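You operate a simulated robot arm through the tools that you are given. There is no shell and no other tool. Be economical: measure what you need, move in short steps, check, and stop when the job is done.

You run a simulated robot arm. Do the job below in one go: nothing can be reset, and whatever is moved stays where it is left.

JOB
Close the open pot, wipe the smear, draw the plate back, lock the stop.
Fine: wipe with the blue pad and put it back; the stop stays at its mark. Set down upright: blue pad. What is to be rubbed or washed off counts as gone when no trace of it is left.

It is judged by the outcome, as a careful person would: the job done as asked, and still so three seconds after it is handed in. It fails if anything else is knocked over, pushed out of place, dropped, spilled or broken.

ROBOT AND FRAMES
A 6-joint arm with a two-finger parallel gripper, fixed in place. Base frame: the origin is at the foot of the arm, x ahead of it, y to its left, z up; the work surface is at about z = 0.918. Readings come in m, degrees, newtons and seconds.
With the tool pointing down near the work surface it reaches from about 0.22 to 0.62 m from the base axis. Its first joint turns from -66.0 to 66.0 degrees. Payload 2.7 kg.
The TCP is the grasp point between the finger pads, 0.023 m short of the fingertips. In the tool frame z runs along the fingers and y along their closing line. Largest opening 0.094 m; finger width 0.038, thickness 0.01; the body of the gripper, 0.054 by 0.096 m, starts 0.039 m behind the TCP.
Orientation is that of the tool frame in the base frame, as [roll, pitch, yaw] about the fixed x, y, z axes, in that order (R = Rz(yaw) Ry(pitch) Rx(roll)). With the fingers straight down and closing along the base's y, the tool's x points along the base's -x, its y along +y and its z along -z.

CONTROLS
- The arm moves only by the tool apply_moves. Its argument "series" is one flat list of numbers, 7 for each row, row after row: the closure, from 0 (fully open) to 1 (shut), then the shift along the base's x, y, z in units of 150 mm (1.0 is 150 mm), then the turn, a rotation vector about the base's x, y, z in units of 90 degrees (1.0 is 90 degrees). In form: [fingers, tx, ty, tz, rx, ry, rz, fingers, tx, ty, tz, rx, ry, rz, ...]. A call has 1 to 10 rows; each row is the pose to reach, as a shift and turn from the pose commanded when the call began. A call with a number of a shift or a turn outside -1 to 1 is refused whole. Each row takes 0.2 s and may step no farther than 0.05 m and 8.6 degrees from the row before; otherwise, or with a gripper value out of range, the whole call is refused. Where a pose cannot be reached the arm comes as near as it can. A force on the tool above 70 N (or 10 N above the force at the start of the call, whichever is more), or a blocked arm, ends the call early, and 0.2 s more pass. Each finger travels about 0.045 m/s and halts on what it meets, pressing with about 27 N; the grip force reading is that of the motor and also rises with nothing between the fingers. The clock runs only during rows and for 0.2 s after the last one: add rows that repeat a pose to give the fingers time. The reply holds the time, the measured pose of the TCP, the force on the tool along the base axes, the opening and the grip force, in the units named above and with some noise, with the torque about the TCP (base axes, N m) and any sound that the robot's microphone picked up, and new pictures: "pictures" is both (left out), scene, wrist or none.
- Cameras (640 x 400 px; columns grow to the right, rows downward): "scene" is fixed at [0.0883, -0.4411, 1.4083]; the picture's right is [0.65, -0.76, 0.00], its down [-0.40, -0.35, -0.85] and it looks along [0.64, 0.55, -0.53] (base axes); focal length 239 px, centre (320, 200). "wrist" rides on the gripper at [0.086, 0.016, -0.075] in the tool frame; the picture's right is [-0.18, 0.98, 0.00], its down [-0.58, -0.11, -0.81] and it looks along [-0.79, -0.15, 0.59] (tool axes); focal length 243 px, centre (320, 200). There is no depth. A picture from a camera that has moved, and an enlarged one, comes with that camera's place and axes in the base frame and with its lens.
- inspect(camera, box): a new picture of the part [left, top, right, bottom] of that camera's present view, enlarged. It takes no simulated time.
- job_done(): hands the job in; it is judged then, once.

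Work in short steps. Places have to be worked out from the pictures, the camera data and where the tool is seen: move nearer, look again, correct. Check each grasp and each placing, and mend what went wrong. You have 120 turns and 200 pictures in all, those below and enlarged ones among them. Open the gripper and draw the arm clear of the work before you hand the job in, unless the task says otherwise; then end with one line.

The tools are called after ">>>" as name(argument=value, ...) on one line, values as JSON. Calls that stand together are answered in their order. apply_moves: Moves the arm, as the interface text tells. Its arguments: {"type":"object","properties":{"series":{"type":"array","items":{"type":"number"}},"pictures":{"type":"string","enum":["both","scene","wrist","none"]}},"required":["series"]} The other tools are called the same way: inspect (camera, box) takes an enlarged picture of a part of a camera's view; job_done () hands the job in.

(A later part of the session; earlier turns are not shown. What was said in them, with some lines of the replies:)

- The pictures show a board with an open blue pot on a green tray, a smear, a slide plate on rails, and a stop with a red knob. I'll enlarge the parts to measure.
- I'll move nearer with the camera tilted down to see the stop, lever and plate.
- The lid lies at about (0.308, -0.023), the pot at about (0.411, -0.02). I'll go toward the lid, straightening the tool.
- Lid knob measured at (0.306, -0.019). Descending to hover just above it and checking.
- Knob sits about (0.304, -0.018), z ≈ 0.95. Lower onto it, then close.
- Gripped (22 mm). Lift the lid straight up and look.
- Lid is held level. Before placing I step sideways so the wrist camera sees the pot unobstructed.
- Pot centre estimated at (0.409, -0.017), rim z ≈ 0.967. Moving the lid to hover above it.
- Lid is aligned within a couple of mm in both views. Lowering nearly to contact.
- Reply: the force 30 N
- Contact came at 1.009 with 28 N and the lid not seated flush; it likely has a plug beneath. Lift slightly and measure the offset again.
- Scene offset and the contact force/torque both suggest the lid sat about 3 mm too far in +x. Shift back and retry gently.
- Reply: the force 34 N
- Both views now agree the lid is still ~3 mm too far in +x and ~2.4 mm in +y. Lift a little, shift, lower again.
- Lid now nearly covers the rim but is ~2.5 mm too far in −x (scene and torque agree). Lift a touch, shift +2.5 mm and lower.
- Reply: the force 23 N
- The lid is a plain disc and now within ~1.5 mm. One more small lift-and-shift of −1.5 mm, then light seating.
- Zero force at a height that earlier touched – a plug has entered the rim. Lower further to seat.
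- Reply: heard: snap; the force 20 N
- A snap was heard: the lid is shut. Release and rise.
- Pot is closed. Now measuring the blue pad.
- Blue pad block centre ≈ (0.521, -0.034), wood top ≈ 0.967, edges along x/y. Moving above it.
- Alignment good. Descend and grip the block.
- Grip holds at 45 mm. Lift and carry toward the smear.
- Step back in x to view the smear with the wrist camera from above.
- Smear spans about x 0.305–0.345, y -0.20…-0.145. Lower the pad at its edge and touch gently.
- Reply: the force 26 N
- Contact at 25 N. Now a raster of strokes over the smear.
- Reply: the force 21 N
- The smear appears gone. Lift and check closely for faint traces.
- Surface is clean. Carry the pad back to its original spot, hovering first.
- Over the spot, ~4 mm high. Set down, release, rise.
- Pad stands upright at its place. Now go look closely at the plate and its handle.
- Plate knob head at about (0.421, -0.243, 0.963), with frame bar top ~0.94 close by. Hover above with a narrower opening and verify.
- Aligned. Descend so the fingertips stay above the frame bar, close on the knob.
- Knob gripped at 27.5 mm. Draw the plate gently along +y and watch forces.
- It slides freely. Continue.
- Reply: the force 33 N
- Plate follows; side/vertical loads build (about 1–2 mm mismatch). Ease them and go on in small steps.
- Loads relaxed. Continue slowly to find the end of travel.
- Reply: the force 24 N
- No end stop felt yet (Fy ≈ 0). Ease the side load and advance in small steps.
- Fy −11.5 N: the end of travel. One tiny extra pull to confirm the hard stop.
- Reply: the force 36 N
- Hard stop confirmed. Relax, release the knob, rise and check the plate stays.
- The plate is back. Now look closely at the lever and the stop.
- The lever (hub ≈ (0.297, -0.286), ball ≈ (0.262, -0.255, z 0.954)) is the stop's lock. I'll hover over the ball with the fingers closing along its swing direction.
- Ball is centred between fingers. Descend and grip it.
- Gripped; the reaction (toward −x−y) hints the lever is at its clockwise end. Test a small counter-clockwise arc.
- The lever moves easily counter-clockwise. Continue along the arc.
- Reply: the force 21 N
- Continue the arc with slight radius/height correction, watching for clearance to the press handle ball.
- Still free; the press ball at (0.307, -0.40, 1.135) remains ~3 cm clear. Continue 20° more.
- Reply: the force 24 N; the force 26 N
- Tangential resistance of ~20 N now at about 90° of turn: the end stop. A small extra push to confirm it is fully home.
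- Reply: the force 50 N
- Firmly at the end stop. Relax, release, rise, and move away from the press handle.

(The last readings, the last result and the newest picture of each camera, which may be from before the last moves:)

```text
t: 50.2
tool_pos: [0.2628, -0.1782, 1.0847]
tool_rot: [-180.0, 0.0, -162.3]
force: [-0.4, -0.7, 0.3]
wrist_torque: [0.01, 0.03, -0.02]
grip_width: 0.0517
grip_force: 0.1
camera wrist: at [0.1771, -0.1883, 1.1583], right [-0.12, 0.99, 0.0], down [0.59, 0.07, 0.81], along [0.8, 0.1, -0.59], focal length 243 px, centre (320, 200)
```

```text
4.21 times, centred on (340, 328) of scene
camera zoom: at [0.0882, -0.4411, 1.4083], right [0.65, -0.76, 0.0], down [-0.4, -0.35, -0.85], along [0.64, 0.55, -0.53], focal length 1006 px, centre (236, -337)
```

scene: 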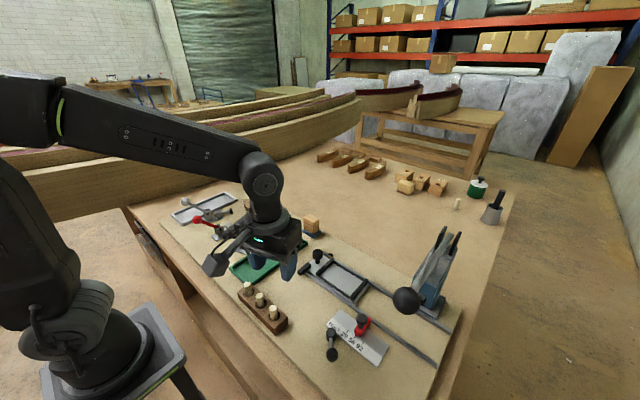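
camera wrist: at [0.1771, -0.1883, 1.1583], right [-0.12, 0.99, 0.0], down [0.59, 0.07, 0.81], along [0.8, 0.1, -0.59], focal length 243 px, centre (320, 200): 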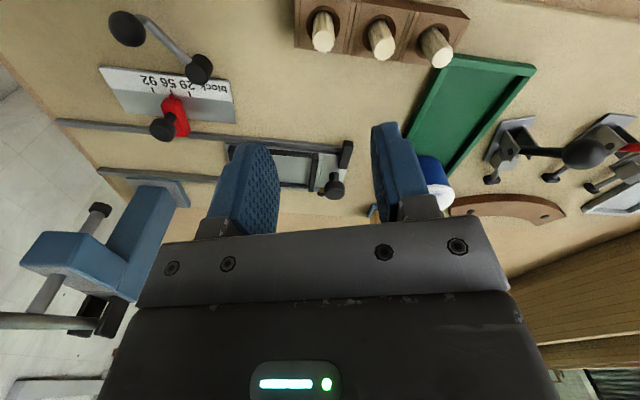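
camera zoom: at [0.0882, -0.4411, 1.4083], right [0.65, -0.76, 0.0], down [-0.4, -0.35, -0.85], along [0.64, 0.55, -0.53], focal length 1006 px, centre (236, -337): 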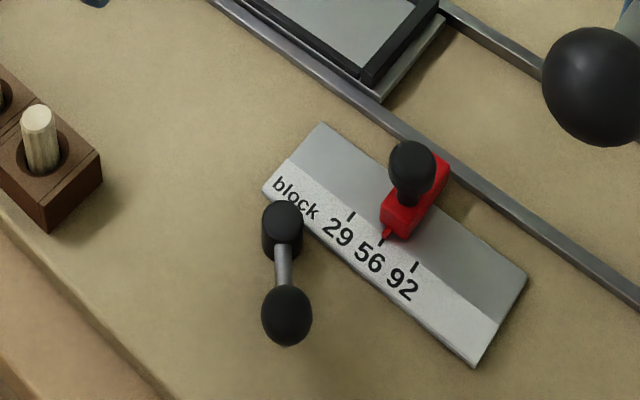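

The lever swung 90° to its end, with the red stop still at 56. Raise the arm clear and take a last look at everything.

>>> apply_moves(series=[0.2, 0, 0.1, 0.25, 0, 0, -0.05, 0, 0, 0.2, 0.5, 0, 0, -0.1, 0, 0, 0.3, 0.75, 0, 0, -0.15, 0, 0, 0.4, 1, 0, 0, -0.2], pictures="scene")

>>> inspect(camera="scene", box=[220, 200, 400, 380])

>>> inspect(camera="scene", box=[270, 270, 340, 320])

```text
t: 51.2
tool_pos: [0.2627, -0.1194, 1.2357]
tool_rot: [-179.9, 0.1, 179.7]
force: [-0.2, 0.5, 0.3]
wrist_torque: [0.02, -0.01, -0.01]
grip_width: 0.0938
grip_force: 0.1
```

scene: 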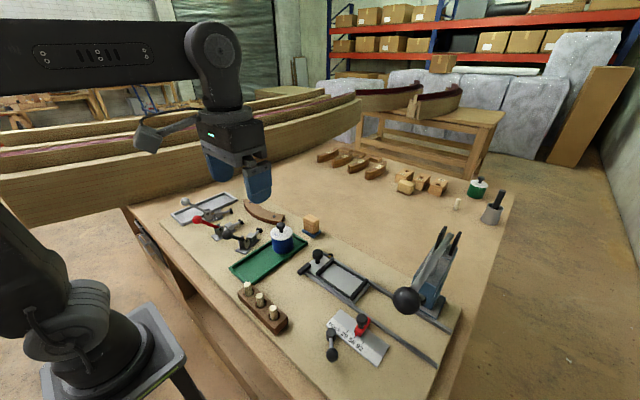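

```text
2.22 times, centred on (310, 290) of scene
camera zoom: at [0.0882, -0.4411, 1.4083], right [0.65, -0.76, 0.0], down [-0.4, -0.35, -0.85], along [0.64, 0.55, -0.53], focal length 531 px, centre (342, 0)
```

zoom: 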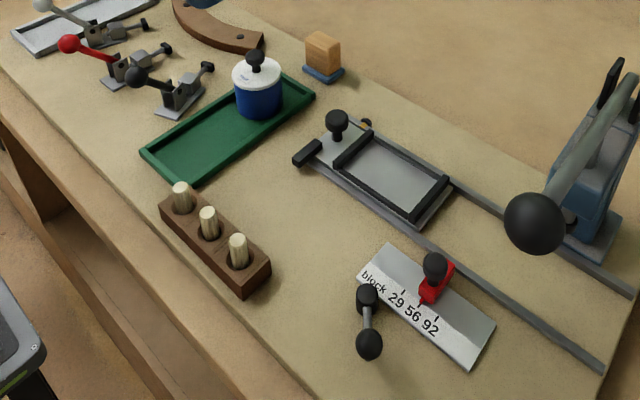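

```text
8.00 times, centred on (305, 295) of scene
camera zoom: at [0.0882, -0.4411, 1.4083], right [0.65, -0.76, 0.0], down [-0.4, -0.35, -0.85], along [0.64, 0.55, -0.53], focal length 1912 px, centre (440, -560)
```

zoom: 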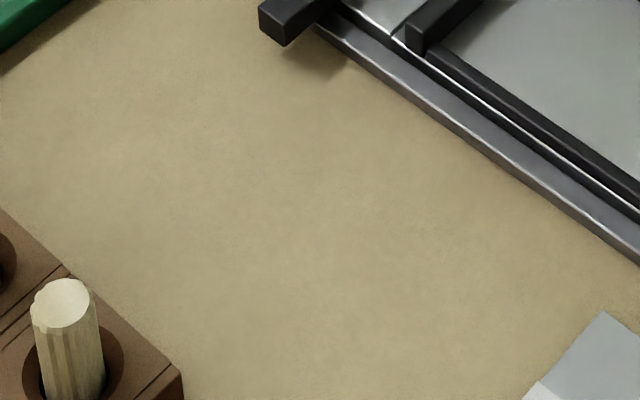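

All four parts check out in the last pictures: the pot is shut, the surface is clean, the plate is back and the lever is turned home with the stop at 56. The pad stands upright at its place and the arm is clear, so I'm handing in.

>>> job_done()

```text
The job is handed in.
```

The job is handed in: the pot is snapped shut, the smear is wiped off with no trace visible, and the blue pad stands upright back in its place. The plate is drawn back to its end stop and the stop is still at 56. I took the lever beside the scale to be the stop's lock and turned it 90° to its end; no click was heard, so the lock itself is not confirmed.
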